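You operate a simulated robot arm through the tools that you are given. There is no shell and no other tool. Be economical: measure what you need, move in short steps, check, and stop when the job is done.

The job below is to be done with a simulated two-armed robot. You get a single attempt, and the scene is never put back.

## Task
Carry the green tote with both arms and set it on the top of the small table.

It is judged by the outcome, as a careful person would: the job done as asked, and still so three seconds after it is handed in. It fails if anything else is knocked over, pushed out of place, dropped, spilled or broken.

## Robot
Two 7-joint arms with two-finger parallel grippers on one trunk, on a base that drives. Base frame: it is fixed to the floor where the robot stands at the start and does not move with it; the origin is under the middle of the robot, x ahead of it, y to its left, z up; the surface under the hand at the start is at about z = 992. Readings come in mm, degrees, newtons and seconds.
The left shoulder is at the start at [110, 169, 1530], the right one opposite. With the tool pointing down near the work surface each hand reaches from about 440 to 760 mm from the robot's upright axis, wherever it stands, measured 20 degrees to its own side. Places, roughly: top of the small table [-1100, 1900, 1000]. Payload 1.57 kg a hand.
Tool frame (each hand has its own): the origin (TCP) lies between the finger pads and is the grasp point; the fingertips stand 30 mm ahead of it; z points along the fingers, y is the line along which they close. Largest opening 80 mm; finger width 17, thickness 12; the body of the gripper, 40 by 82 mm, starts 80 mm behind the TCP.
Orientation is that of the tool frame in the base frame, as [roll, pitch, yaw] about the fixed x, y, z axes, in that order (R = Rz(yaw) Ry(pitch) Rx(roll)). With the fingers straight down and closing along the base's y, the tool's x points along the base's -x, its y along +y and its z along -z.

## Interface
- The arms move only by the tool jog_arm. It takes "left_motion", "right_motion" or both (then of equal length, played together; a hand with none holds still); each is a list of rows, each a list of 7 numbers: the shift along the tool's x, y, z in units of 400 mm (1.0 is 400 mm), then the turn, a rotation vector about the tool's x, y, z in units of 45 degrees (1.0 is 45 degrees), then the opening, from 0 (shut) to 1 (fully open). In form: [[dx, dy, dz, rx, ry, rz, fingers], ...]. A call has 1 to 12 rows; each row is the pose to reach, as a shift and turn from the pose commanded when the call began, along the tool's axes at that moment. A call with a number of a shift or a turn outside -1 to 1 is refused whole. A row lasts 0.2 s, in which the tool goes at most 50 mm and 8.6 degrees; a call with a longer step from one row to the next is refused whole, and so is a gripper value outside its range. Where a pose cannot be reached the arm comes as near as it can. A force on the tool above 40 N (or 10 N above the force at the start of the call, whichever is more), or a blocked arm, ends the call early, and 0.2 s more pass. The fingers move at their own pace (about 72 mm/s each) and stop on an object; they squeeze with about 22 N. The grip force told is the motor's: it shows also when the fingers shut on nothing. Time passes only in rows, and 0.2 s behind the last, so rows that repeat a pose let the fingers close. The reply holds the time, the measured pose of the TCP, the force on the tool along the base axes, the opening and the grip force, in the units named above and with some noise, with the torque about the TCP (base axes, N m) and any sound that the robot's microphone picked up, and new pictures: "show" is both (left out), scene, wrist or none (wrist: the cameras of the hands that moved).
- Cameras (640 x 400 px; columns grow to the right, rows downward): "scene" is now at [163.7, 7.2, 1711.8]; the picture's right is [0.30, -0.95, 0.00], its down [-0.69, -0.22, -0.69] and it looks along [0.66, 0.21, -0.72] (base axes); focal length 275 px, centre (320, 200). "left" rides on the left gripper at [72, 7, -122] in its tool frame; the picture's right is [-0.09, 1.00, 0.00], its down [-0.84, -0.08, -0.54] and it looks along [-0.54, -0.05, 0.84] (tool axes); focal length 238 px, centre (320, 200). "right" rides on the right gripper at [72, -7, -122] in its tool frame; the picture's right is [0.09, 1.00, 0.00], its down [-0.84, 0.08, -0.54] and it looks along [-0.54, 0.05, 0.84] (tool axes); focal length 238 px, centre (320, 200). There is no depth. A picture from a camera that has moved, and an enlarged one, comes with that camera's place and axes in the base frame and with its lens. The place of the scene camera against the robot may be out by one fixed shift of up to 25 mm in any direction.
- lift_body(by): slides the trunk up (or, below 0, down) by that many mm; the arms and the scene camera ride with it, the base frame stays. It gives what a move gives, with no picture.
- roll_base(legs): drives the robot by 1 to 6 legs, each [ahead, left, turn to the left] in mm, mm and degrees, along the robot's own axes; the way and the turn of a leg run together, so that a leg with both is an arc; at most 1500 mm and 180 degrees a leg. The arms and the cameras ride along, it lands a little off, and it stops where it bumps. It gives what a move gives, and a new picture of the scene camera.
- turn_head(pan, tilt): turns the head with the scene camera to pan (to the left, within 86 degrees either way) and tilt (down, from -29 to 69), counted from straight ahead of the robot. It gives what a move gives, and a new picture of the scene camera.
- close_up(camera, box): a new picture of the part [left, top, right, bottom] of that camera's present view, enlarged. The clock stands still meanwhile.
- finish_job(): hands the job in; it is judged then, once.

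Go step by step. Nothing tells you exact positions but the pictures and the camera data: compare them with the known pose of the tool, close in by small moves and look again before you grip or let go. The budget is 120 turns and 260 pictures, counting those below and the enlarged ones. Unless the task says otherwise, let go and move clear before handing in, and close with one line.

The tools are called after "Emit:" by a JSON object that holds its "api" and its "payload". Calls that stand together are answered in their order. jog_arm: Moves the arms, as the interface text tells. Its arguments: {"type":"object","properties":{"left_motion":{"type":"array","items":{"type":"array","items":{"type":"number"}}},"right_motion":{"type":"array","items":{"type":"array","items":{"type":"number"}}},"show":{"type":"string","enum":["both","scene","wrist","none"]}},"required":[]} The other tools are called the same way: lift_body (by) slides the trunk up or down; roll_base (legs) drives the base; turn_head (pan, tilt) turns the head that bears the scene camera; close_up (camera, box) takes an enlarged picture of a part of a camera's view; finish_job () hands the job in.

At the start:

```text
time_s: 0.0
left_tool_pos: [605.5, 413.4, 1269.4]
left_ee_rot: [179.9, 0.1, 180.0]
left_wrist_force: [-0.3, -0.6, -0.9]
left_moment: [-0.01, -0.02, 0.02]
left_finger_gap: 79.9
left_gripper_force: 0.1
right_tool_pos: [679.0, -213.3, 1177.5]
right_ee_rot: [180.0, 0.0, 179.9]
right_wrist_force: [0.5, -0.4, 0.6]
right_moment: [-0.03, -0.02, 0.0]
right_finger_gap: 79.9
right_gripper_force: 0.0
trunk travel left (down, up): [-844.0, 46.0]
robot x, y, heading: [-0.3, 1.0, -0.0]
head pan, tilt: [17.7, 46.1]
```

scene: 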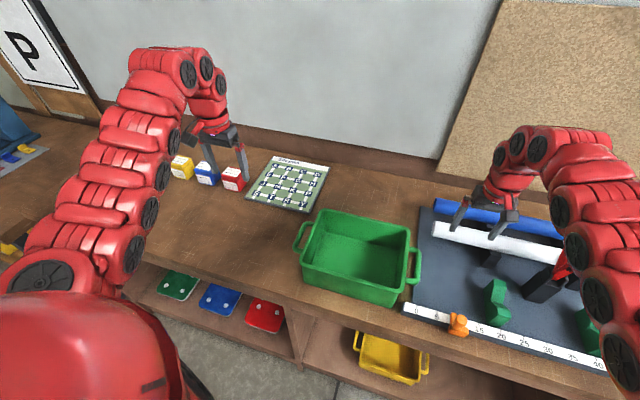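
right: 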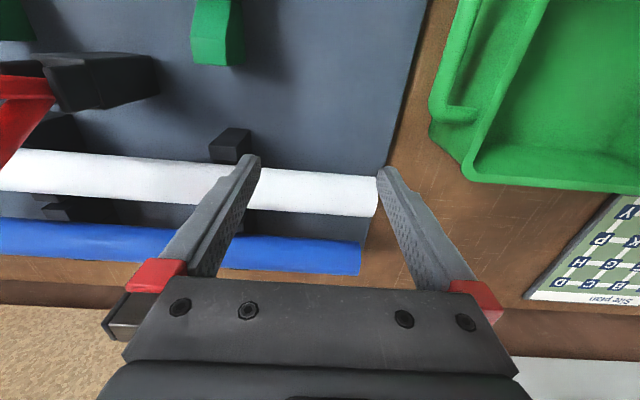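
left: 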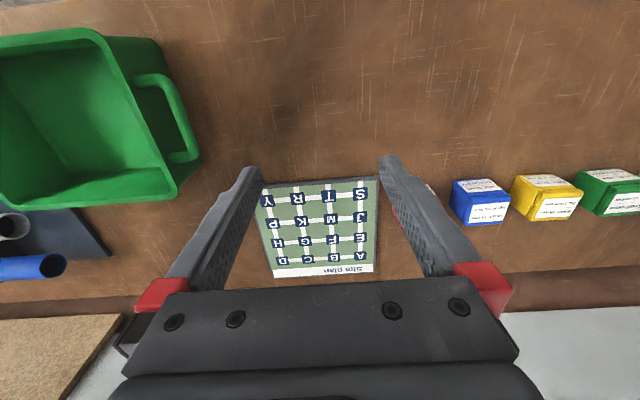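

The green tote sits ahead on the bench with a handle on its left and right sides, roughly at [573,197] and [581,-113]. I'll look closer at the handles first.

Emit:
{"api": "close_up", "payload": {"camera": "scene", "box": [270, 190, 450, 310]}}

Emit:
{"api": "close_up", "payload": {"camera": "left", "box": [0, 0, 240, 240]}}

```text
3.33 times, centred on (360, 250) of scene
camera zoom: at [163.7, 7.2, 1711.8], right [0.3, -0.95, 0.0], down [-0.69, -0.22, -0.69], along [0.66, 0.21, -0.72], focal length 917 px, centre (187, 33)
```

zoom: 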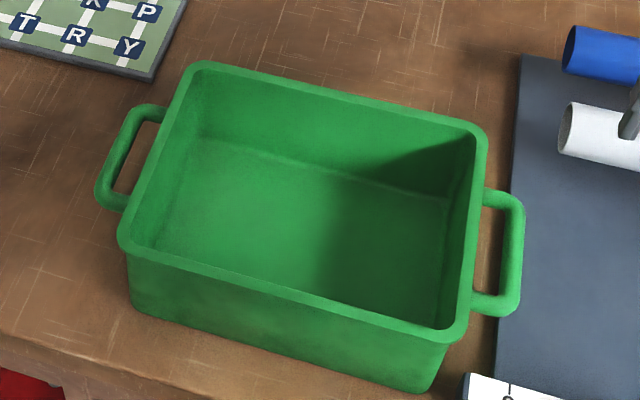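

```text
1.67 times, centred on (120, 120) of left
camera zoom: at [533.7, 419.0, 1391.5], right [0.09, 1.0, 0.0], down [0.84, -0.08, 0.54], along [0.54, -0.05, -0.84], focal length 397 px, centre (653, 333)
```

zoom: 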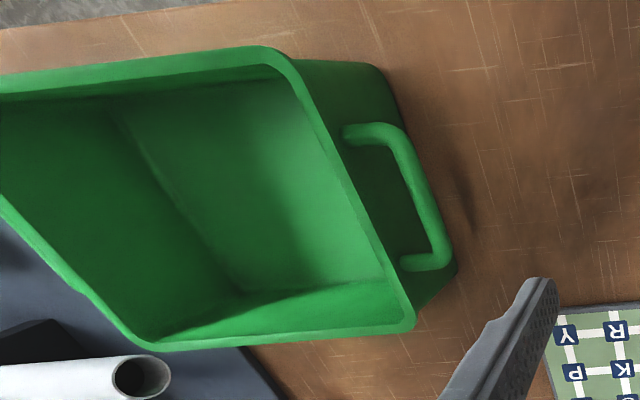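

The two views put the tote rim at about x 517–714, y −87–172, and z about 1080. The handle bars come out near [610, 214, 1045] and [612, −127, 1045]. I'll bring both hands above the bars, half open, and look again.

Emit:
{"api": "jog_arm", "payload": {"left_motion": [[-0.003, -0.083, 0.045, 0, 0, 0, 0.5], [-0.006, -0.166, 0.091, 0, 0, 0, 0.5], [-0.009, -0.249, 0.136, 0, 0, 0, 0.5], [-0.012, -0.332, 0.182, 0, 0, 0, 0.5], [-0.015, -0.415, 0.227, 0, 0, 0, 0.5], [-0.0175, -0.4975, 0.2725, 0, 0, 0, 0.5], [-0.0175, -0.4975, 0.2725, 0, 0, 0, 0.5]], "right_motion": [[0.028, 0.036, 0.007, 0, 0, 0, 0.5], [0.056, 0.072, 0.014, 0, 0, 0, 0.5], [0.084, 0.108, 0.021, 0, 0, 0, 0.5], [0.112, 0.143, 0.028, 0, 0, 0, 0.5], [0.14, 0.179, 0.035, 0, 0, 0, 0.5], [0.1675, 0.215, 0.0425, 0, 0, 0, 0.5], [0.1675, 0.215, 0.0425, 0, 0, 0, 0.5]]}}

```text
time_s: 1.6
left_tool_pos: [608.3, 330.5, 1225.7]
left_ee_rot: [-179.9, -0.2, -179.9]
left_wrist_force: [-0.7, 0.4, 0.5]
left_moment: [0.05, 0.0, 0.0]
left_finger_gap: 39.9
left_gripper_force: 0.1
left hand out of reach, approached as far as the arm can: row 3, 4, 5, 6, 7
right_tool_pos: [645.5, -169.4, 1169.5]
right_ee_rot: [-179.9, 0.1, 179.9]
right_wrist_force: [0.4, -0.4, -0.2]
right_moment: [0.0, 0.01, -0.04]
right_finger_gap: 39.8
right_gripper_force: 0.0
right hand out of reach, approached as far as the arm can: row 4, 5, 6, 7
trunk travel left (down, up): [-844.0, 46.0]
robot x, y, heading: [0.6, -2.1, 0.1]
head pan, tilt: [17.7, 46.1]
camera scene: at [163.6, 7.4, 1711.8], right [0.3, -0.95, 0.0], down [-0.69, -0.22, -0.69], along [0.66, 0.21, -0.72], focal length 275 px, centre (320, 200)
camera right: at [573.6, -176.9, 1291.5], right [-0.09, 1.0, 0.0], down [0.84, 0.08, 0.54], along [0.54, 0.05, -0.84], focal length 238 px, centre (320, 200)
camera left: at [536.4, 336.7, 1346.9], right [0.09, 1.0, 0.0], down [0.84, -0.07, 0.54], along [0.54, -0.05, -0.84], focal length 238 px, centre (320, 200)
```

scene: 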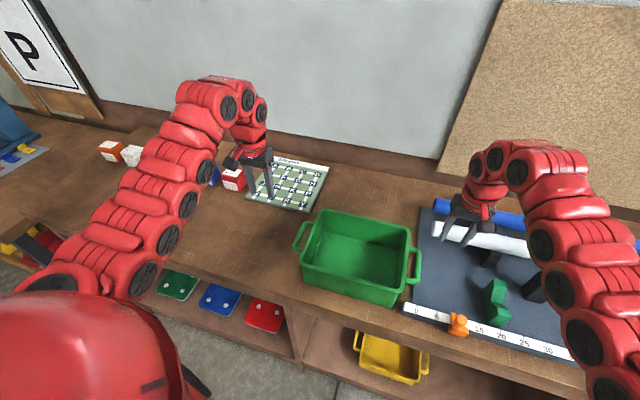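
right: 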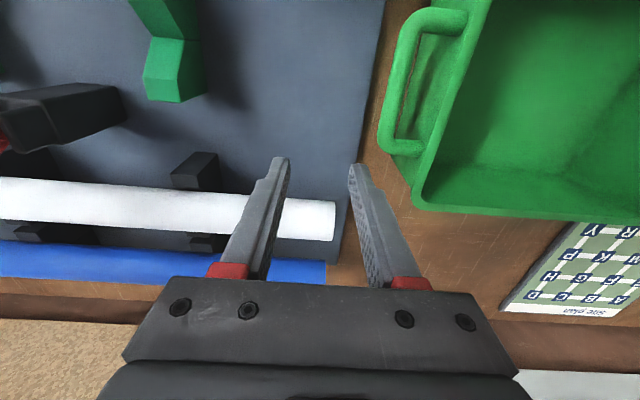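
left: 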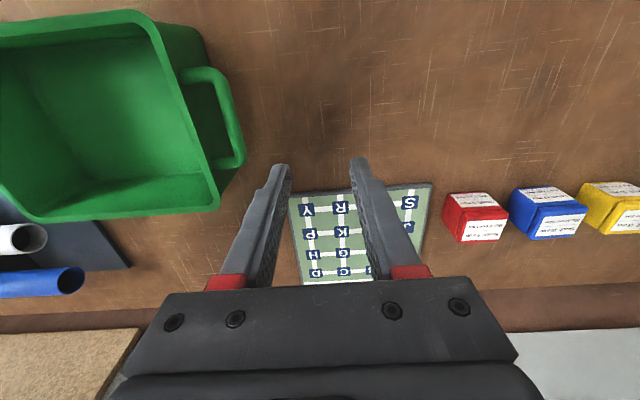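

Both arms are too folded for that height, since the inner reach limit stops them. I'll back the base off about 80 mm to give them room.

Emit:
{"api": "roll_base", "payload": {"legs": [[-80, 0, 0]]}}

```text
time_s: 2.7
left_tool_pos: [532.2, 328.5, 1223.8]
left_ee_rot: [-179.8, -0.2, -179.9]
left_wrist_force: [0.0, 0.0, -0.3]
left_moment: [-0.01, 0.05, -0.01]
left_finger_gap: 40.0
left_gripper_force: 0.0
right_tool_pos: [569.2, -170.6, 1167.5]
right_ee_rot: [-180.0, -0.1, 179.8]
right_wrist_force: [-0.4, 0.4, 0.4]
right_moment: [0.0, 0.01, 0.01]
right_finger_gap: 40.1
right_gripper_force: 0.0
trunk travel left (down, up): [-844.0, 46.0]
robot x, y, heading: [-77.1, -0.7, -0.0]
head pan, tilt: [17.7, 46.1]
camera scene: at [88.9, 7.2, 1711.4], right [0.3, -0.95, 0.0], down [-0.69, -0.22, -0.69], along [0.66, 0.21, -0.72], focal length 275 px, centre (320, 200)
```

scene: 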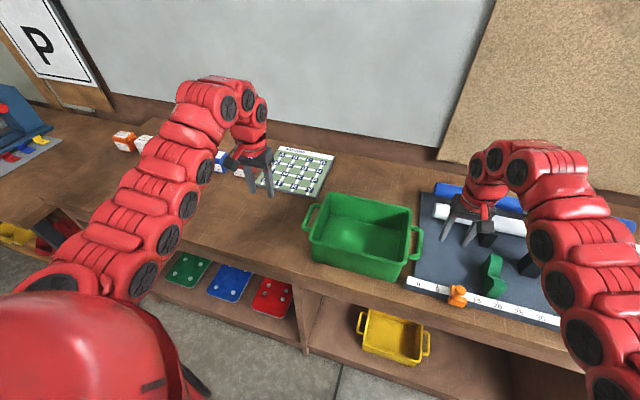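

I'll send a small shift of zero to check what pose the arms take as commanded.

Emit:
{"api": "jog_arm", "payload": {"left_motion": [[0, 0, 0, 0, 0, 0, 0.5], [0, 0, 0, 0, 0, 0, 0.5]], "right_motion": [[0, 0, 0, 0, 0, 0, 0.5], [0, 0, 0, 0, 0, 0, 0.5]], "show": "none"}}

```text
time_s: 3.3
left_tool_pos: [530.6, 330.8, 1223.6]
left_ee_rot: [-179.9, 0.0, -179.9]
left_wrist_force: [0.3, 0.5, -0.1]
left_moment: [0.03, -0.03, -0.01]
left_finger_gap: 39.9
left_gripper_force: 0.0
right_tool_pos: [568.6, -170.5, 1168.0]
right_ee_rot: [-179.9, 0.0, 179.8]
right_wrist_force: [-0.4, -0.3, 0.1]
right_moment: [-0.01, 0.0, -0.02]
right_finger_gap: 40.2
right_gripper_force: 0.0
trunk travel left (down, up): [-844.0, 46.0]
robot x, y, heading: [-82.2, -4.3, 0.0]
head pan, tilt: [17.7, 46.1]
```

Emit:
{"api": "jog_arm", "payload": {"left_motion": [[-0.046, -0.068, 0.046, 0, 0, 0, 0.5], [-0.092, -0.136, 0.092, 0, 0, 0, 0.5], [-0.139, -0.204, 0.139, 0, 0, 0, 0.5], [-0.185, -0.2725, 0.185, 0, 0, 0, 0.5], [-0.185, -0.2725, 0.185, 0, 0, 0, 0.5]], "right_motion": [[-0.023, 0.037, 0.011, 0, 0, 0, 0.5], [-0.045, 0.075, 0.022, 0, 0, 0, 0.5], [-0.068, 0.112, 0.034, 0, 0, 0, 0.5], [-0.09, 0.15, 0.045, 0, 0, 0, 0.5], [-0.09, 0.15, 0.045, 0, 0, 0, 0.5]]}}

```text
time_s: 4.5
left_tool_pos: [604.4, 221.0, 1150.5]
left_ee_rot: [-179.9, -0.1, -180.0]
left_wrist_force: [0.2, 1.3, 0.0]
left_moment: [0.0, -0.01, 0.01]
left_finger_gap: 39.9
left_gripper_force: 0.1
right_tool_pos: [602.4, -110.3, 1151.1]
right_ee_rot: [180.0, 0.0, 179.9]
right_wrist_force: [-0.2, 0.0, 0.4]
right_moment: [-0.04, -0.03, 0.03]
right_finger_gap: 39.9
right_gripper_force: 0.1
trunk travel left (down, up): [-844.0, 46.0]
robot x, y, heading: [-76.4, -1.4, -0.2]
head pan, tilt: [17.7, 46.1]
camera scene: at [84.0, 7.6, 1712.0], right [0.3, -0.95, 0.0], down [-0.69, -0.22, -0.69], along [0.66, 0.21, -0.72], focal length 275 px, centre (320, 200)
camera right: at [530.0, -117.6, 1273.4], right [-0.09, 1.0, 0.0], down [0.84, 0.08, 0.54], along [0.54, 0.05, -0.84], focal length 238 px, centre (320, 200)
camera left: at [532.5, 227.3, 1274.6], right [0.09, 1.0, 0.0], down [0.84, -0.07, 0.54], along [0.54, -0.05, -0.84], focal length 238 px, centre (320, 200)
```

scene: 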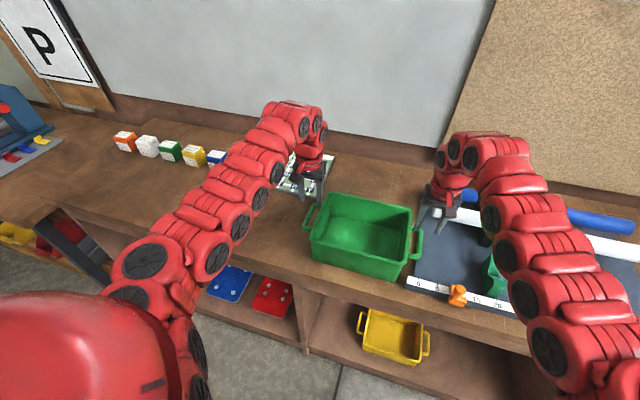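
right: 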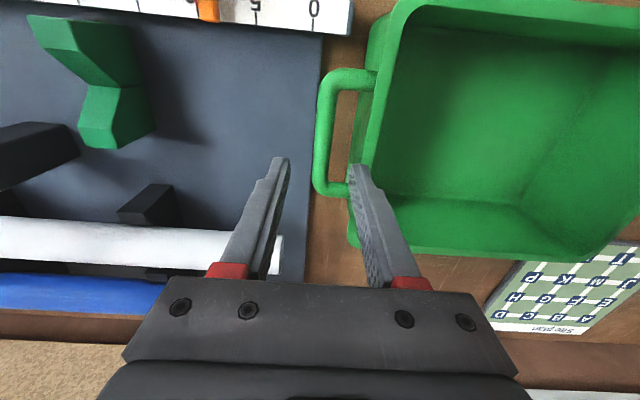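
left: 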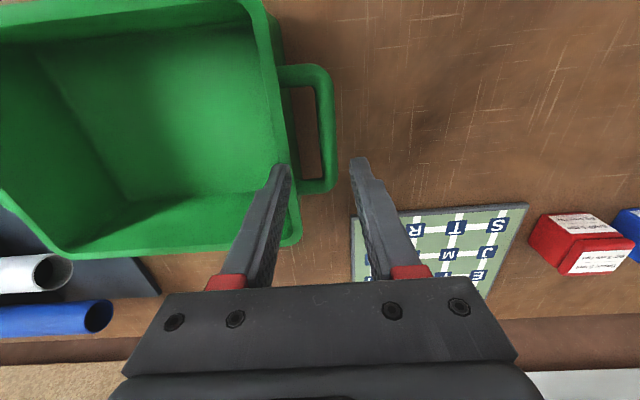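

Successive wrist views agree on the bars: left at y≈225, right at y≈−109, z≈1063, centred at x≈603. I'll narrow the fingers a little, descend to just above the bars and check.

Emit:
{"api": "jog_arm", "payload": {"left_motion": [[0, 0.005, 0.055, 0, 0, 0, 0.43], [0, 0.01, 0.11, 0, 0, 0, 0.43], [0, 0.01, 0.11, 0, 0, 0, 0.43]], "right_motion": [[0, 0.002, 0.055, 0, 0, 0, 0.43], [0, 0.003, 0.11, 0, 0, 0, 0.43], [0, 0.003, 0.11, 0, 0, 0, 0.43]]}}

```text
time_s: 5.3
left_tool_pos: [603.1, 226.2, 1106.7]
left_ee_rot: [-179.9, -0.1, -179.9]
left_wrist_force: [0.0, -0.4, 0.8]
left_moment: [-0.02, 0.01, 0.0]
left_finger_gap: 34.4
left_gripper_force: 0.0
right_tool_pos: [602.5, -109.2, 1107.1]
right_ee_rot: [180.0, 0.1, 179.9]
right_wrist_force: [0.3, -0.1, 0.8]
right_moment: [0.03, 0.01, -0.01]
right_finger_gap: 34.5
right_gripper_force: 0.1
trunk travel left (down, up): [-844.0, 46.0]
robot x, y, heading: [-78.1, -0.0, -0.2]
head pan, tilt: [17.7, 46.1]
camera scene: at [84.6, 6.8, 1712.0], right [0.3, -0.95, 0.0], down [-0.69, -0.22, -0.69], along [0.66, 0.21, -0.72], focal length 275 px, centre (320, 200)
camera right: at [531.3, -116.4, 1228.9], right [-0.09, 1.0, 0.0], down [0.84, 0.07, 0.54], along [0.54, 0.05, -0.84], focal length 238 px, centre (320, 200)
camera left: at [531.9, 231.6, 1229.3], right [0.09, 1.0, 0.0], down [0.84, -0.07, 0.54], along [0.54, -0.05, -0.84], focal length 238 px, centre (320, 200)
```

scene: 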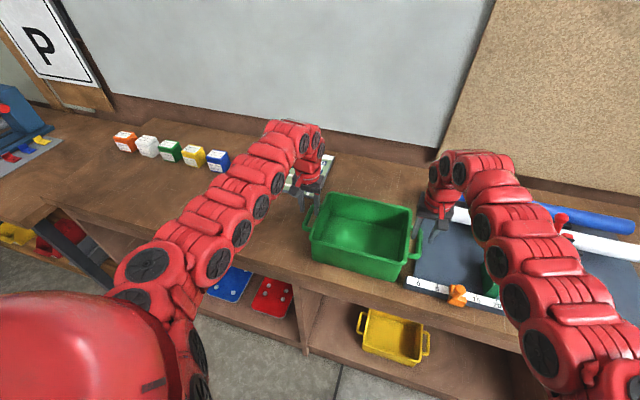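
right: 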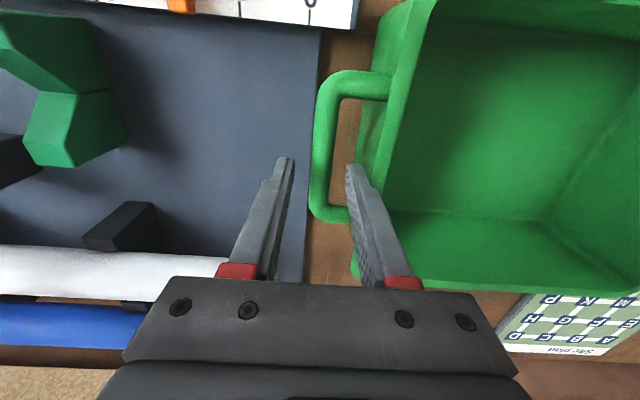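
left: 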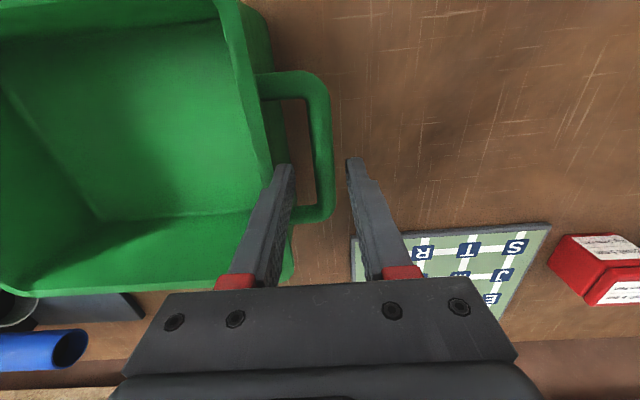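

The bars sit centred between the fingers on both sides. I'll descend onto them to z≈1062.

Emit:
{"api": "jog_arm", "payload": {"left_motion": [[0, 0, 0.055, 0, 0, 0, 0.43], [0, 0, 0.111, 0, 0, 0, 0.43], [0, 0, 0.111, 0, 0, 0, 0.43]], "right_motion": [[0, 0.002, 0.055, 0, 0, 0, 0.43], [0, 0.003, 0.111, 0, 0, 0, 0.43], [0, 0.003, 0.111, 0, 0, 0, 0.43]], "show": "wrist"}}

```text
time_s: 6.1
left_tool_pos: [603.4, 225.4, 1063.5]
left_ee_rot: [-179.9, -0.1, -179.9]
left_wrist_force: [0.4, 1.2, 0.0]
left_moment: [0.01, -0.02, 0.03]
left_finger_gap: 34.5
left_gripper_force: 0.1
right_tool_pos: [602.1, -107.2, 1061.8]
right_ee_rot: [179.9, 0.1, 179.9]
right_wrist_force: [-0.2, 0.5, -1.0]
right_moment: [0.0, 0.06, 0.01]
right_finger_gap: 34.2
right_gripper_force: 0.1
trunk travel left (down, up): [-844.0, 46.0]
robot x, y, heading: [-76.3, 1.3, 0.2]
head pan, tilt: [17.7, 46.1]
camera right: at [530.9, -114.3, 1184.4], right [-0.09, 1.0, 0.0], down [0.84, 0.08, 0.54], along [0.54, 0.05, -0.84], focal length 238 px, centre (320, 200)
camera left: at [531.5, 230.9, 1184.7], right [0.09, 1.0, 0.0], down [0.84, -0.08, 0.54], along [0.54, -0.05, -0.84], focal length 238 px, centre (320, 200)
```

right: 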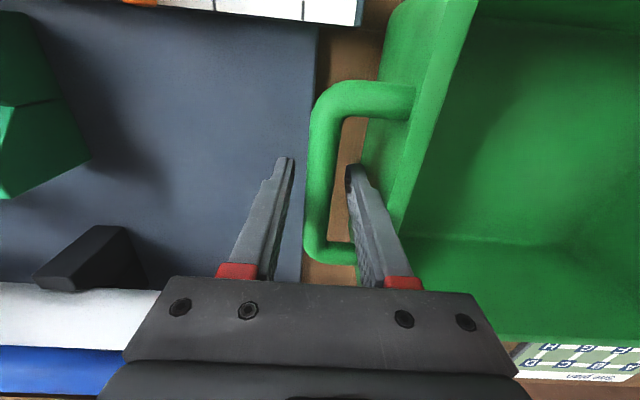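
left: 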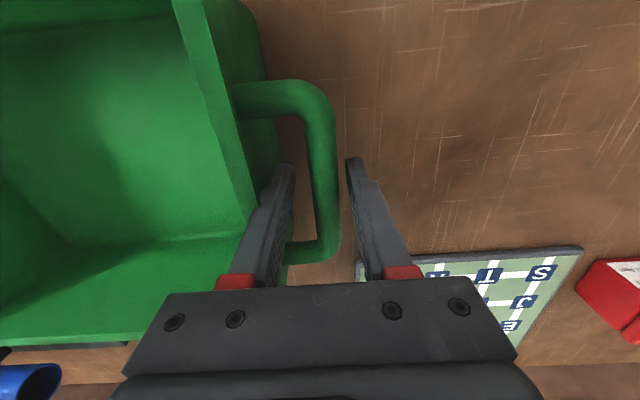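

The fingers straddle both bars, so I'll close both grippers.

Emit:
{"api": "jog_arm", "payload": {"left_motion": [[0, 0, 0, 0, 0, 0, 0], [0, 0, 0, 0, 0, 0, 0], [0, 0, 0, 0, 0, 0, 0]], "right_motion": [[0, 0, 0, 0, 0, 0, 0], [0, 0, 0, 0, 0, 0, 0], [0, 0, 0, 0, 0, 0, 0]], "show": "wrist"}}

```text
time_s: 6.9
left_tool_pos: [603.2, 226.1, 1062.4]
left_ee_rot: [-180.0, 0.0, -179.8]
left_wrist_force: [-1.2, 8.3, 0.5]
left_moment: [-0.01, -0.09, -0.38]
left_finger_gap: 15.8
left_gripper_force: 21.9
right_tool_pos: [603.4, -108.2, 1062.6]
right_ee_rot: [-179.9, 0.0, 179.9]
right_wrist_force: [-0.7, -8.0, -0.3]
right_moment: [0.03, 0.02, 0.38]
right_finger_gap: 16.0
right_gripper_force: 22.3
trunk travel left (down, up): [-844.0, 46.0]
robot x, y, heading: [-78.3, -1.3, -0.1]
head pan, tilt: [17.7, 46.1]
camera right: at [531.3, -114.9, 1184.3], right [-0.09, 1.0, 0.0], down [0.84, 0.08, 0.54], along [0.54, 0.05, -0.84], focal length 238 px, centre (320, 200)
camera left: at [531.8, 231.9, 1184.6], right [0.09, 1.0, 0.0], down [0.84, -0.07, 0.54], along [0.54, -0.05, -0.84], focal length 238 px, centre (320, 200)
```

right: 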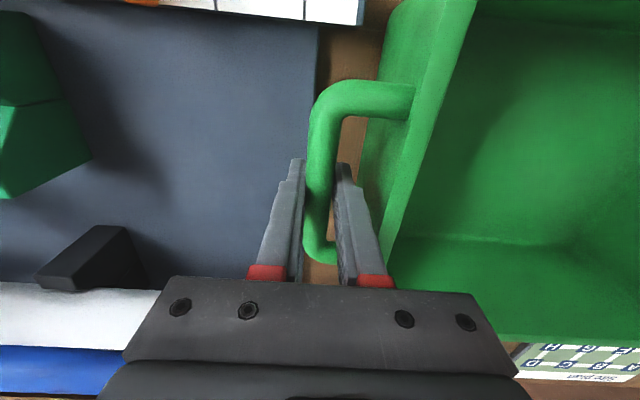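
left: 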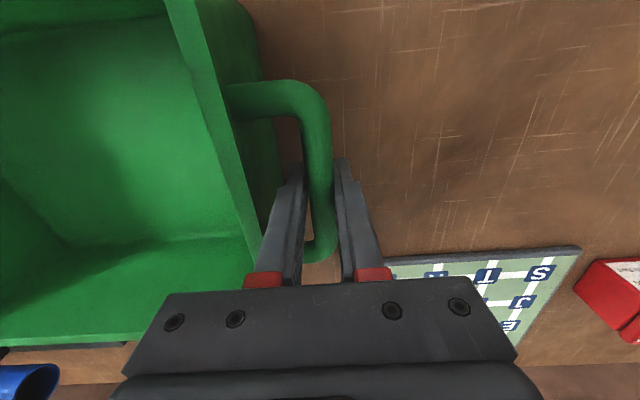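

Both bars are gripped, each about 16 mm thick. I'll lift slightly with both arms together and check.

Emit:
{"api": "jog_arm", "payload": {"left_motion": [[0, 0.001, -0.025, 0, 0, 0, 0], [0, 0.002, -0.05, 0, 0, 0, 0], [0, 0.002, -0.075, 0, 0, 0, 0], [0, 0.002, -0.1, 0, 0, 0, 0], [0, 0.002, -0.1, 0, 0, 0, 0]], "right_motion": [[0, -0.001, -0.025, 0, 0, 0, 0], [0, -0.002, -0.05, 0, 0, 0, 0], [0, -0.002, -0.075, 0, 0, 0, 0], [0, -0.002, -0.1, 0, 0, 0, 0], [0, -0.002, -0.1, 0, 0, 0, 0]]}}

```text
time_s: 8.1
left_tool_pos: [603.5, 225.3, 1102.2]
left_ee_rot: [-179.9, -0.2, -179.9]
left_wrist_force: [0.3, 1.3, -3.3]
left_moment: [0.08, 0.44, -0.4]
left_finger_gap: 15.8
left_gripper_force: 22.5
right_tool_pos: [605.5, -108.3, 1101.0]
right_ee_rot: [179.8, 0.1, 179.9]
right_wrist_force: [-0.1, -0.5, -1.9]
right_moment: [0.11, -0.4, 0.32]
right_finger_gap: 15.8
right_gripper_force: 22.2
trunk travel left (down, up): [-844.0, 46.0]
robot x, y, heading: [-79.2, 0.6, -0.2]
head pan, tilt: [17.7, 46.1]
camera scene: at [86.1, 7.2, 1711.7], right [0.3, -0.95, 0.0], down [-0.69, -0.22, -0.69], along [0.66, 0.21, -0.72], focal length 275 px, centre (320, 200)
camera right: at [532.2, -115.5, 1224.5], right [-0.09, 1.0, 0.0], down [0.84, 0.07, 0.54], along [0.54, 0.05, -0.84], focal length 238 px, centre (320, 200)
camera left: at [532.9, 232.0, 1224.7], right [0.09, 1.0, 0.0], down [0.84, -0.08, 0.54], along [0.54, -0.05, -0.84], focal length 238 px, centre (320, 200)
```

scene: 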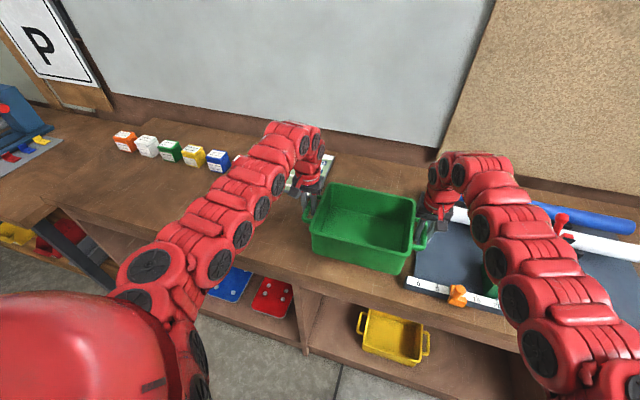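
right: 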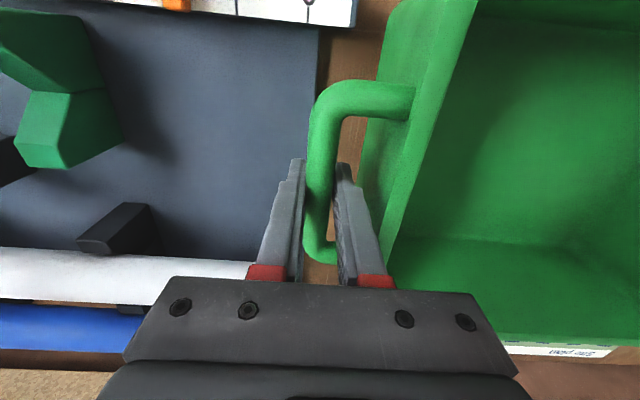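
left: 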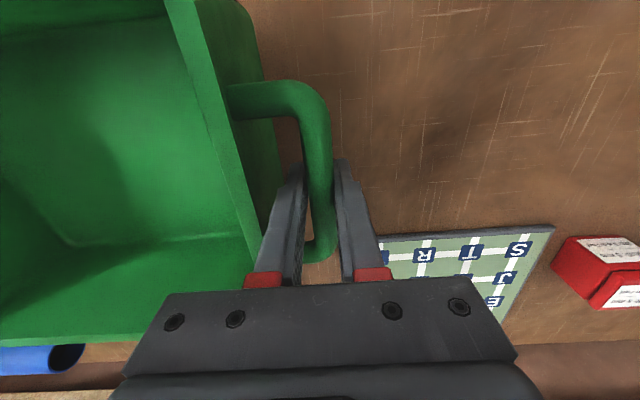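

The tote is up and level, weighing only a few newtons. I'll raise the trunk for clearance and look left for the small table.

Emit:
{"api": "lift_body", "payload": {"by": 44}}

Emit:
{"api": "turn_head", "payload": {"pan": 86, "tilt": 25}}

```text
time_s: 8.9
left_tool_pos: [606.2, 225.1, 1146.0]
left_ee_rot: [-179.9, -0.2, 180.0]
left_wrist_force: [-0.5, -3.7, -2.5]
left_moment: [0.03, 0.34, -0.43]
left_finger_gap: 15.8
left_gripper_force: 22.4
right_tool_pos: [605.1, -108.3, 1145.8]
right_ee_rot: [-179.9, -0.1, 179.8]
right_wrist_force: [1.2, 3.4, -2.1]
right_moment: [-0.02, -0.34, 0.35]
right_finger_gap: 15.5
right_gripper_force: 21.7
trunk travel left (down, up): [-888.0, 2.0]
robot x, y, heading: [-76.3, 0.9, -0.1]
head pan, tilt: [17.7, 46.1]
```

```text
time_s: 10.3
left_tool_pos: [605.5, 225.3, 1146.7]
left_ee_rot: [-180.0, -0.1, -179.9]
left_wrist_force: [-0.1, -8.6, -1.8]
left_moment: [0.0, -0.14, -0.32]
left_finger_gap: 15.9
left_gripper_force: 22.2
right_tool_pos: [605.1, -107.1, 1146.3]
right_ee_rot: [-180.0, 0.0, 179.9]
right_wrist_force: [-0.3, 9.0, -3.2]
right_moment: [-0.05, 0.09, 0.37]
right_finger_gap: 15.9
right_gripper_force: 21.7
trunk travel left (down, up): [-888.0, 2.0]
robot x, y, heading: [-79.6, -3.6, -0.0]
head pan, tilt: [85.9, 25.0]
camera scene: at [16.1, 74.7, 1787.9], right [1.0, -0.07, 0.0], down [-0.03, -0.42, -0.91], along [0.07, 0.9, -0.42], focal length 275 px, centre (320, 200)
```

scene: 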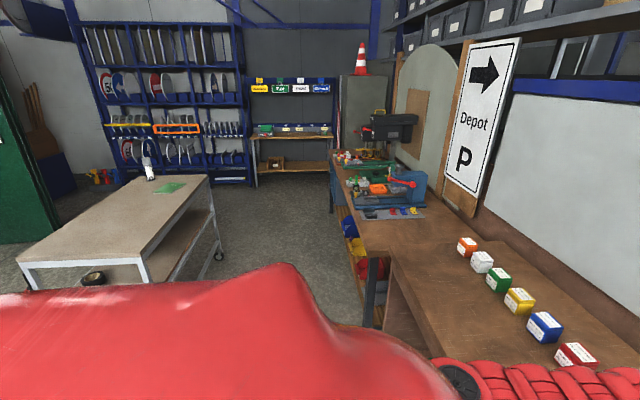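

The small table appears as the wheeled white table on the left. I put its top at about x −1300…−720, y 1180…2280, with a pad and a bottle at the far end. Before reversing, I'll check the right and rear side.

Emit:
{"api": "turn_head", "payload": {"pan": -86, "tilt": 30}}

Emit:
{"api": "turn_head", "payload": {"pan": 86, "tilt": 10}}

```text
time_s: 12.9
left_tool_pos: [605.6, 224.8, 1147.2]
left_ee_rot: [-179.9, -0.1, -179.7]
left_wrist_force: [0.0, -15.4, -1.9]
left_moment: [0.01, 0.0, -0.34]
left_finger_gap: 15.8
left_gripper_force: 22.2
right_tool_pos: [604.9, -108.5, 1145.8]
right_ee_rot: [-180.0, 0.0, 179.9]
right_wrist_force: [-0.5, 15.1, -1.9]
right_moment: [-0.05, -0.03, 0.33]
right_finger_gap: 15.8
right_gripper_force: 21.6
trunk travel left (down, up): [-888.0, 2.0]
robot x, y, heading: [-76.2, -1.0, -0.0]
head pan, tilt: [-85.9, 30.0]
camera scene: at [15.8, -107.5, 1779.9], right [-1.0, -0.07, 0.0], down [-0.04, 0.5, -0.87], along [0.06, -0.86, -0.5], focal length 275 px, centre (320, 200)
```

scene: 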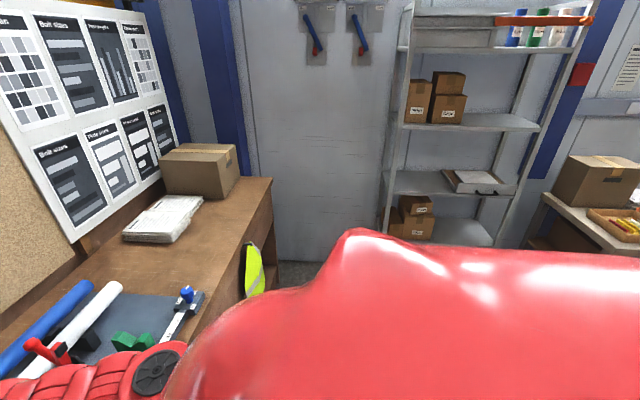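

```text
time_s: 15.5
left_tool_pos: [605.4, 225.6, 1147.7]
left_ee_rot: [-179.9, -0.2, -179.9]
left_wrist_force: [0.5, -17.8, -2.4]
left_moment: [0.07, 0.01, -0.37]
left_finger_gap: 16.0
left_gripper_force: 22.3
right_tool_pos: [605.0, -109.6, 1146.1]
right_ee_rot: [180.0, 0.0, 179.9]
right_wrist_force: [-0.4, 18.6, -2.3]
right_moment: [-0.04, -0.04, 0.36]
right_finger_gap: 16.1
right_gripper_force: 21.9
trunk travel left (down, up): [-888.0, 2.0]
robot x, y, heading: [-82.0, -0.6, 0.0]
head pan, tilt: [85.9, 10.0]
camera scene: at [16.1, 75.5, 1812.3], right [1.0, -0.07, 0.0], down [-0.01, -0.17, -0.98], along [0.07, 0.98, -0.17], focal length 275 px, centre (320, 200)
```

scene: 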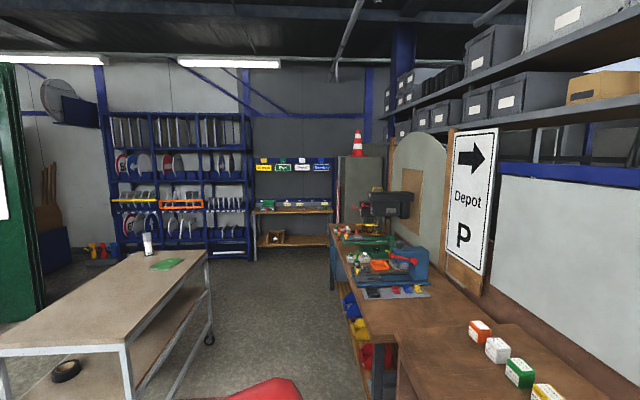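

The rear looks open. The force between the hands is creeping up, so I'll ease each hand inward by about a millimetre, then reverse away from the bench.

Emit:
{"api": "jog_arm", "payload": {"left_motion": [[0, -0.003, 0, 0, 0, 0, 0], [0, -0.003, 0, 0, 0, 0, 0]], "right_motion": [[0, 0.003, 0, 0, 0, 0, 0], [0, 0.003, 0, 0, 0, 0, 0]], "show": "none"}}

Emit:
{"api": "roll_base", "payload": {"legs": [[-450, 0, 0]]}}

```text
time_s: 16.1
left_tool_pos: [604.1, 225.8, 1146.7]
left_ee_rot: [-180.0, -0.1, -179.8]
left_wrist_force: [0.6, -12.0, -2.6]
left_moment: [0.04, 0.15, -0.41]
left_finger_gap: 15.7
left_gripper_force: 22.0
right_tool_pos: [603.8, -108.2, 1145.6]
right_ee_rot: [-180.0, 0.1, 179.8]
right_wrist_force: [-0.5, 12.6, -1.6]
right_moment: [-0.06, -0.22, 0.35]
right_finger_gap: 15.8
right_gripper_force: 21.8
trunk travel left (down, up): [-888.0, 2.0]
robot x, y, heading: [-81.0, 0.7, -0.1]
head pan, tilt: [85.9, 10.0]
```

```text
time_s: 18.8
left_tool_pos: [159.5, 225.3, 1146.4]
left_ee_rot: [-179.9, -0.2, -179.9]
left_wrist_force: [0.1, 4.0, -3.1]
left_moment: [-0.04, 0.0, -0.39]
left_finger_gap: 15.8
left_gripper_force: 21.8
right_tool_pos: [159.0, -110.0, 1144.0]
right_ee_rot: [-179.9, -0.1, 179.8]
right_wrist_force: [0.2, -3.1, -1.8]
right_moment: [0.04, -0.01, 0.35]
right_finger_gap: 15.9
right_gripper_force: 22.6
trunk travel left (down, up): [-888.0, 2.0]
robot x, y, heading: [-523.8, 1.6, -0.0]
head pan, tilt: [85.9, 10.0]
camera scene: at [-429.4, 76.0, 1812.1], right [1.0, -0.07, 0.0], down [-0.01, -0.17, -0.98], along [0.07, 0.98, -0.17], focal length 275 px, centre (320, 200)
```

scene: 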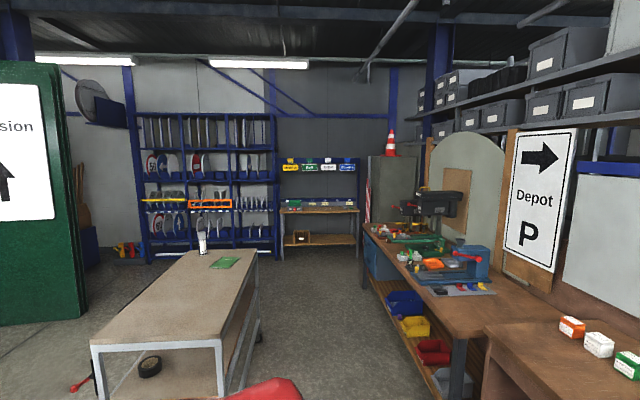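

The table edges refine to x −1330…−800, with the near end at y≈1170. There's room to turn here, so I'll turn left 90° to face the table and inspect the floor.

Emit:
{"api": "roll_base", "payload": {"legs": [[0, 0, 90]]}}

Emit:
{"api": "turn_head", "payload": {"pan": 40, "tilt": 35}}

```text
time_s: 23.1
left_tool_pos: [-748.7, 684.5, 1147.7]
left_ee_rot: [-179.9, -0.3, -90.2]
left_wrist_force: [-1.3, -0.3, -2.4]
left_moment: [-0.01, 0.03, -0.45]
left_finger_gap: 15.6
left_gripper_force: 22.0
right_tool_pos: [-414.1, 682.9, 1144.7]
right_ee_rot: [-180.0, 0.0, -90.4]
right_wrist_force: [0.3, 0.3, -2.4]
right_moment: [-0.05, 0.04, 0.35]
right_finger_gap: 16.0
right_gripper_force: 22.3
trunk travel left (down, up): [-888.0, 2.0]
robot x, y, heading: [-527.6, 2.6, 89.9]
head pan, tilt: [85.9, 10.0]
camera scene: at [-611.2, 71.3, 1812.3], right [0.07, 1.0, 0.0], down [0.17, -0.01, -0.98], along [-0.98, 0.07, -0.17], focal length 275 px, centre (320, 200)
```

scene: 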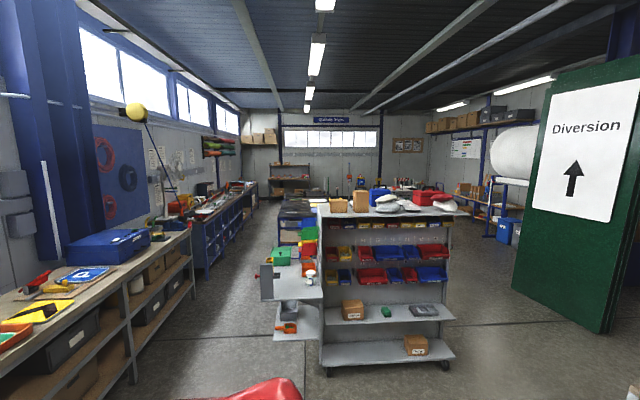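

```text
time_s: 24.2
left_tool_pos: [-749.9, 685.0, 1146.8]
left_ee_rot: [-179.9, -0.2, -89.9]
left_wrist_force: [-1.8, 0.8, -3.2]
left_moment: [-0.34, 0.05, -0.4]
left_finger_gap: 15.8
left_gripper_force: 21.9
right_tool_pos: [-414.7, 682.4, 1146.8]
right_ee_rot: [-180.0, -0.1, -90.4]
right_wrist_force: [1.4, 0.0, -2.5]
right_moment: [0.32, 0.07, 0.36]
right_finger_gap: 15.6
right_gripper_force: 22.5
trunk travel left (down, up): [-888.0, 2.0]
robot x, y, heading: [-527.2, 4.3, 89.4]
head pan, tilt: [40.0, 35.0]
camera scene: at [-575.2, 131.9, 1772.1], right [0.77, 0.64, 0.0], down [0.37, -0.44, -0.82], along [-0.53, 0.63, -0.57], focal length 275 px, centre (320, 200)
```

scene: 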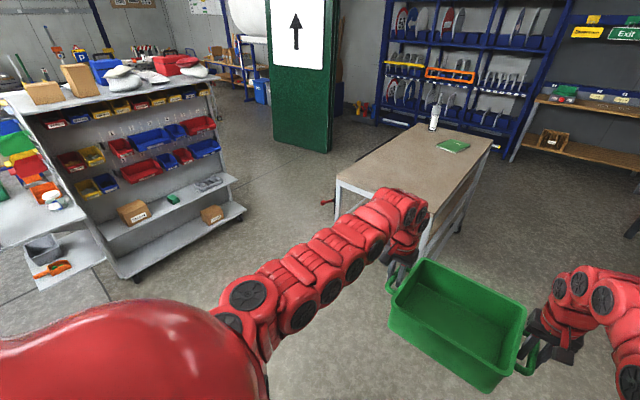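

The way to the table is clear, with the other furniture well away. I'll strafe left about 485 mm so the tote lines up with the table's middle.

Emit:
{"api": "roll_base", "payload": {"legs": [[0, 485, 0]]}}

Emit:
{"api": "turn_head", "payload": {"pan": 0, "tilt": 35}}

```text
time_s: 27.1
left_tool_pos: [-1226.7, 689.0, 1146.8]
left_ee_rot: [-180.0, -0.2, -90.4]
left_wrist_force: [-0.1, -0.6, -1.4]
left_moment: [0.1, 0.05, -0.43]
left_finger_gap: 15.8
left_gripper_force: 22.2
right_tool_pos: [-891.4, 685.9, 1146.5]
right_ee_rot: [-180.0, 0.0, -90.9]
right_wrist_force: [1.3, 0.7, -1.6]
right_moment: [-0.06, 0.01, 0.32]
right_finger_gap: 15.9
right_gripper_force: 22.4
trunk travel left (down, up): [-888.0, 2.0]
robot x, y, heading: [-1012.7, 2.4, 89.5]
head pan, tilt: [40.0, 35.0]
camera scene: at [-1055.3, 135.6, 1772.1], right [0.77, 0.64, 0.0], down [0.36, -0.44, -0.82], along [-0.52, 0.63, -0.57], focal length 275 px, centre (320, 200)
```

scene: 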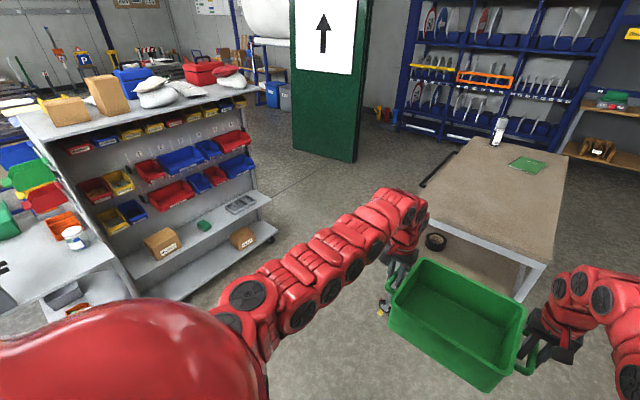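

```text
time_s: 28.1
left_tool_pos: [-1226.1, 689.2, 1146.5]
left_ee_rot: [180.0, -0.2, -90.4]
left_wrist_force: [-0.8, 0.3, -2.3]
left_moment: [-0.27, 0.03, -0.42]
left_finger_gap: 15.8
left_gripper_force: 22.3
right_tool_pos: [-892.3, 685.8, 1146.5]
right_ee_rot: [-180.0, 0.0, -90.8]
right_wrist_force: [0.8, 0.5, -2.4]
right_moment: [0.32, 0.01, 0.36]
right_finger_gap: 15.6
right_gripper_force: 22.1
trunk travel left (down, up): [-888.0, 2.0]
robot x, y, heading: [-1008.5, -2.8, 89.2]
head pan, tilt: [0.0, 35.0]
camera scene: at [-999.4, 155.6, 1772.1], right [1.0, -0.01, 0.0], down [-0.01, -0.57, -0.82], along [0.01, 0.82, -0.57], focal length 275 px, centre (320, 200)
```

scene: 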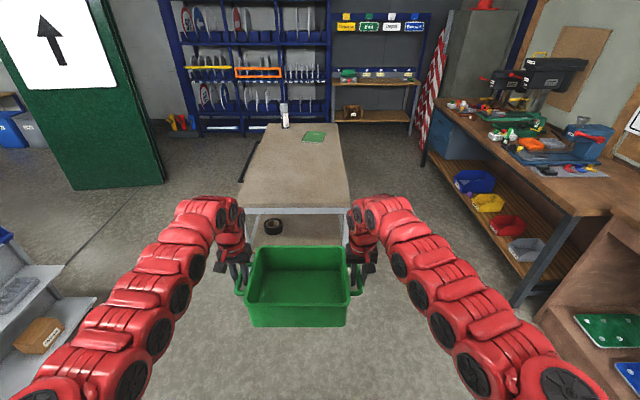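

The tote is lined up with the table and nothing is in the way. I'll drive forward 550 mm, carrying it about 70 mm above the top, then look again.

Emit:
{"api": "roll_base", "payload": {"legs": [[550, 0, 0]]}}

Emit:
{"api": "turn_head", "payload": {"pan": 0, "tilt": 50}}

```text
time_s: 31.3
left_tool_pos: [-1227.2, 1243.9, 1147.7]
left_ee_rot: [-179.9, -0.1, -90.1]
left_wrist_force: [-0.4, 0.2, -1.7]
left_moment: [0.0, -0.04, -0.39]
left_finger_gap: 15.6
left_gripper_force: 21.8
right_tool_pos: [-891.8, 1242.8, 1145.6]
right_ee_rot: [-180.0, 0.1, -90.6]
right_wrist_force: [-0.2, -1.2, -2.1]
right_moment: [0.01, 0.04, 0.38]
right_finger_gap: 15.7
right_gripper_force: 22.1
trunk travel left (down, up): [-888.0, 2.0]
robot x, y, heading: [-1008.3, 560.1, 89.6]
head pan, tilt: [0.0, 35.0]
camera scene: at [-996.6, 711.4, 1772.3], right [1.0, -0.01, 0.0], down [0.0, -0.57, -0.82], along [0.0, 0.82, -0.57], focal length 275 px, centre (320, 200)
```

scene: 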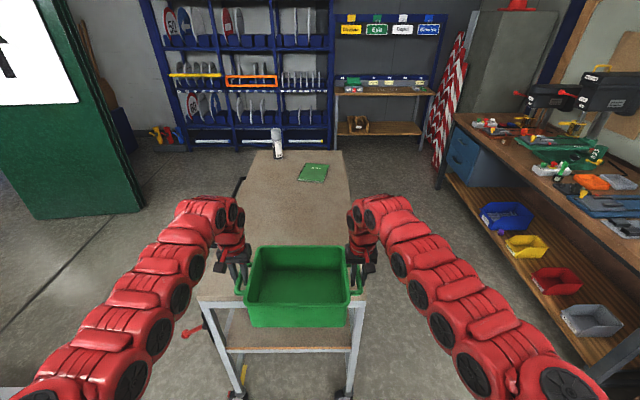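

```text
time_s: 32.1
left_tool_pos: [-1225.8, 1246.1, 1145.4]
left_ee_rot: [-180.0, -0.2, -90.1]
left_wrist_force: [-0.5, 0.0, -2.4]
left_moment: [-0.15, 0.03, -0.37]
left_finger_gap: 15.8
left_gripper_force: 22.0
right_tool_pos: [-892.5, 1243.9, 1145.5]
right_ee_rot: [-180.0, 0.1, -90.6]
right_wrist_force: [0.8, 0.0, -2.0]
right_moment: [0.13, 0.04, 0.36]
right_finger_gap: 15.7
right_gripper_force: 21.4
trunk travel left (down, up): [-888.0, 2.0]
robot x, y, heading: [-1004.6, 562.3, 89.9]
head pan, tilt: [0.0, 50.0]
camera scene: at [-996.6, 702.4, 1750.3], right [1.0, -0.01, 0.0], down [0.0, -0.77, -0.64], along [0.0, 0.64, -0.77], focal length 275 px, centre (320, 200)
```

scene: 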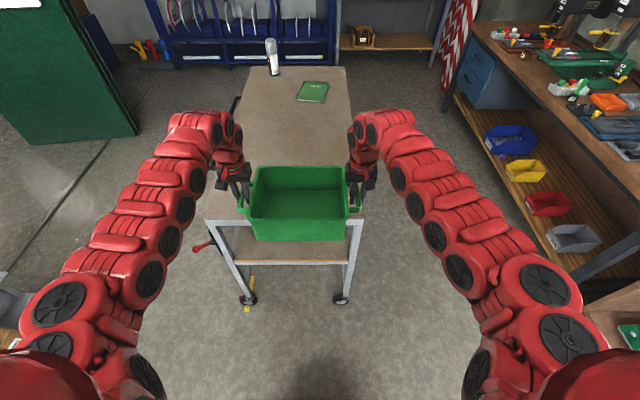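

The near edge now reads about y 1250 and the top spans x −1385…−845. The tote needs roughly 200 mm more forward and 45 mm left to sit well inside.

Emit:
{"api": "roll_base", "payload": {"legs": [[200, 45, 0]]}}

Emit:
{"api": "close_up", "payload": {"camera": "left", "box": [0, 0, 640, 400]}}

Emit:
{"api": "close_up", "payload": {"camera": "right", "box": [0, 0, 640, 400]}}

```text
time_s: 33.7
left_tool_pos: [-1267.7, 1443.3, 1148.0]
left_ee_rot: [179.9, -0.1, -90.3]
left_wrist_force: [-0.3, -0.2, -1.8]
left_moment: [0.07, -0.01, -0.37]
left_finger_gap: 15.8
left_gripper_force: 22.0
right_tool_pos: [-934.4, 1441.3, 1147.9]
right_ee_rot: [179.9, 0.1, -90.7]
right_wrist_force: [0.0, -0.3, -2.3]
right_moment: [-0.05, 0.01, 0.36]
right_finger_gap: 15.9
right_gripper_force: 21.9
trunk travel left (down, up): [-888.0, 2.0]
robot x, y, heading: [-1048.1, 760.7, 89.4]
head pan, tilt: [0.0, 50.0]
camera scene: at [-1040.0, 898.7, 1750.7], right [1.0, -0.01, 0.0], down [-0.01, -0.77, -0.64], along [0.0, 0.64, -0.77], focal length 275 px, centre (320, 200)
```

scene: 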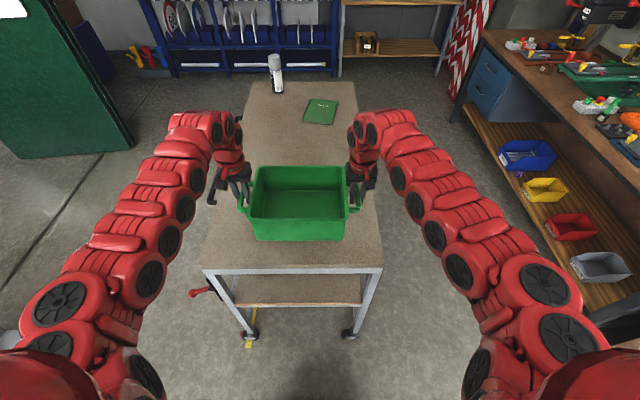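

```text
1.00 times, centred on (320, 200) of left (not enlarged: the box is as wide or as high as the picture)
camera zoom: at [-1275.4, 1371.6, 1270.0], right [-1.0, 0.1, 0.0], down [0.08, 0.84, 0.54], along [0.05, 0.54, -0.84], focal length 238 px, centre (320, 200)
```

zoom: 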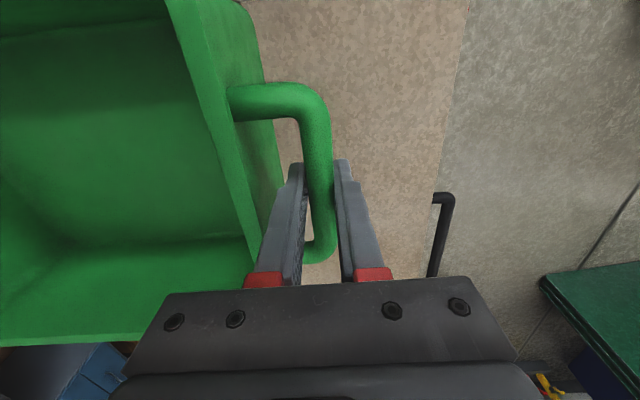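

```text
1.00 times, centred on (320, 200) of right (not enlarged: the box is as wide or as high as the picture)
camera zoom: at [-928.8, 1368.3, 1269.4], right [-1.0, -0.08, 0.0], down [-0.07, 0.84, 0.54], along [-0.04, 0.54, -0.84], focal length 238 px, centre (320, 200)
```

zoom: 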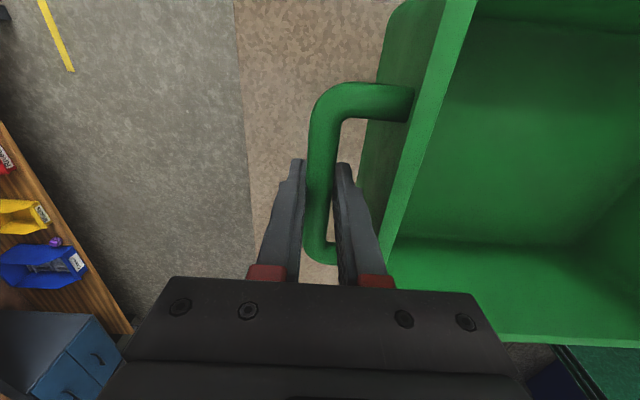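

Both wrist views show table surface under each hand, with 80 mm or more of margin at the edges. I'll lower with both arms together, taking small steps and watching the force.

Emit:
{"api": "jog_arm", "payload": {"left_motion": [[0, 0, 0.03, 0, 0, 0, 0], [0, 0, 0.06, 0, 0, 0, 0], [0, 0, 0.09, 0, 0, 0, 0], [0, 0, 0.12, 0, 0, 0, 0], [0, 0, 0.15, 0, 0, 0, 0]], "right_motion": [[0, 0, 0.03, 0, 0, 0, 0], [0, 0, 0.06, 0, 0, 0, 0], [0, 0, 0.09, 0, 0, 0, 0], [0, 0, 0.12, 0, 0, 0, 0], [0, 0, 0.15, 0, 0, 0, 0]]}}

```text
time_s: 34.9
left_tool_pos: [-1269.0, 1445.7, 1085.7]
left_ee_rot: [180.0, -0.2, -90.2]
left_wrist_force: [-7.7, 0.2, -2.7]
left_moment: [0.36, -0.06, -0.24]
left_finger_gap: 15.7
left_gripper_force: 22.0
right_tool_pos: [-934.5, 1444.0, 1085.9]
right_ee_rot: [-179.8, 0.0, -90.8]
right_wrist_force: [7.8, -1.1, -2.5]
right_moment: [-0.35, 0.08, 0.38]
right_finger_gap: 15.9
right_gripper_force: 21.4
trunk travel left (down, up): [-888.0, 2.0]
robot x, y, heading: [-1049.3, 763.4, 89.8]
head pan, tilt: [0.0, 50.0]
camera scene: at [-1040.6, 902.3, 1750.3], right [1.0, -0.01, 0.0], down [-0.01, -0.77, -0.64], along [0.01, 0.64, -0.77], focal length 275 px, centre (320, 200)
camera right: at [-929.4, 1371.5, 1207.6], right [-1.0, -0.08, 0.0], down [-0.07, 0.84, 0.54], along [-0.04, 0.54, -0.84], focal length 238 px, centre (320, 200)
camera left: at [-1275.6, 1374.1, 1207.8], right [-1.0, 0.1, 0.0], down [0.08, 0.84, 0.54], along [0.05, 0.54, -0.84], focal length 238 px, centre (320, 200)
```

scene: 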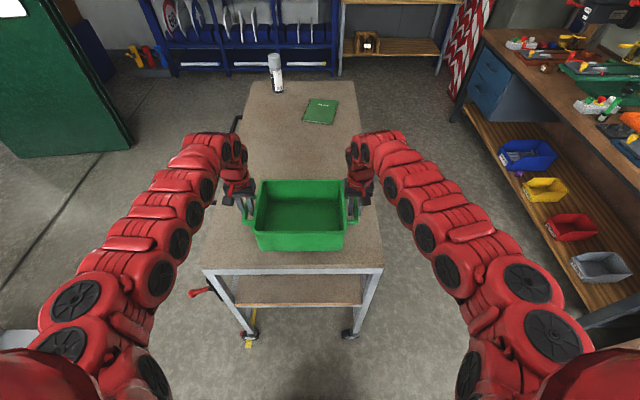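
right: 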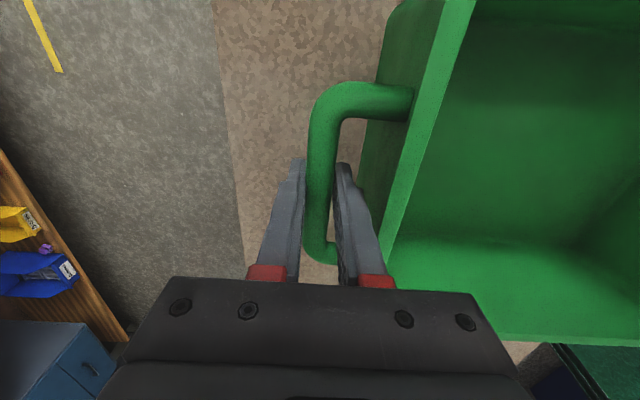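
left: 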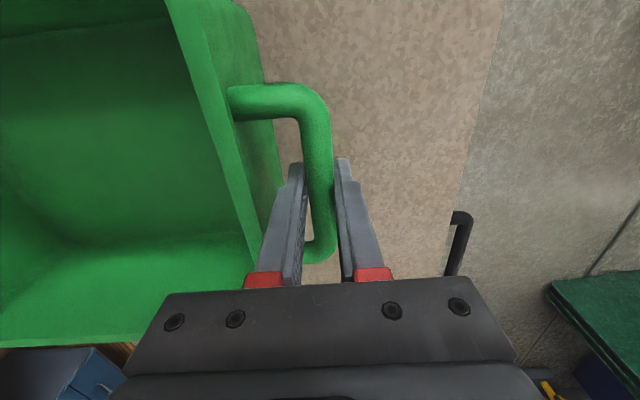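

Emit:
{"api": "jog_arm", "payload": {"left_motion": [[0, 0, 0.008, 0, 0, 0, 0], [0, 0, 0.016, 0, 0, 0, 0], [0, 0, 0.024, 0, 0, 0, 0], [0, 0, 0.03, 0, 0, 0, 0]], "right_motion": [[0, 0, 0.008, 0, 0, 0, 0], [0, 0, 0.016, 0, 0, 0, 0], [0, 0, 0.024, 0, 0, 0, 0], [0, 0, 0.03, 0, 0, 0, 0]], "show": "none"}}

```text
time_s: 35.9
left_tool_pos: [-1268.5, 1446.5, 1075.1]
left_ee_rot: [-180.0, -0.1, -90.2]
left_wrist_force: [-11.3, -0.4, -3.1]
left_moment: [-0.29, 0.01, -0.44]
left_finger_gap: 15.7
left_gripper_force: 21.5
right_tool_pos: [-933.8, 1441.7, 1073.5]
right_ee_rot: [-180.0, 0.0, -90.7]
right_wrist_force: [11.8, -1.0, -1.1]
right_moment: [0.33, 0.08, 0.27]
right_finger_gap: 15.9
right_gripper_force: 22.3
trunk travel left (down, up): [-888.0, 2.0]
robot x, y, heading: [-1048.7, 760.6, 89.5]
head pan, tilt: [0.0, 50.0]
```

No contact yet, so I'll go down further in 2 mm steps.

Emit:
{"api": "jog_arm", "payload": {"left_motion": [[0, 0, 0.005, 0, 0, 0, 0], [0, 0, 0.01, 0, 0, 0, 0], [0, 0, 0.015, 0, 0, 0, 0], [0, 0, 0.015, 0, 0, 0, 0]], "right_motion": [[0, 0, 0.005, 0, 0, 0, 0], [0, 0, 0.01, 0, 0, 0, 0], [0, 0, 0.015, 0, 0, 0, 0], [0, 0, 0.015, 0, 0, 0, 0]], "show": "none"}}

```text
time_s: 36.9
left_tool_pos: [-1269.5, 1445.6, 1069.2]
left_ee_rot: [-179.9, -0.1, -90.3]
left_wrist_force: [-8.0, 1.2, -1.8]
left_moment: [0.48, -0.1, -0.32]
left_finger_gap: 15.7
left_gripper_force: 22.2
right_tool_pos: [-934.9, 1442.4, 1068.8]
right_ee_rot: [180.0, 0.0, -90.6]
right_wrist_force: [7.7, -0.2, -2.5]
right_moment: [-0.46, -0.03, 0.41]
right_finger_gap: 15.6
right_gripper_force: 21.9
trunk travel left (down, up): [-888.0, 2.0]
robot x, y, heading: [-1046.8, 762.5, 89.4]
head pan, tilt: [0.0, 50.0]
```

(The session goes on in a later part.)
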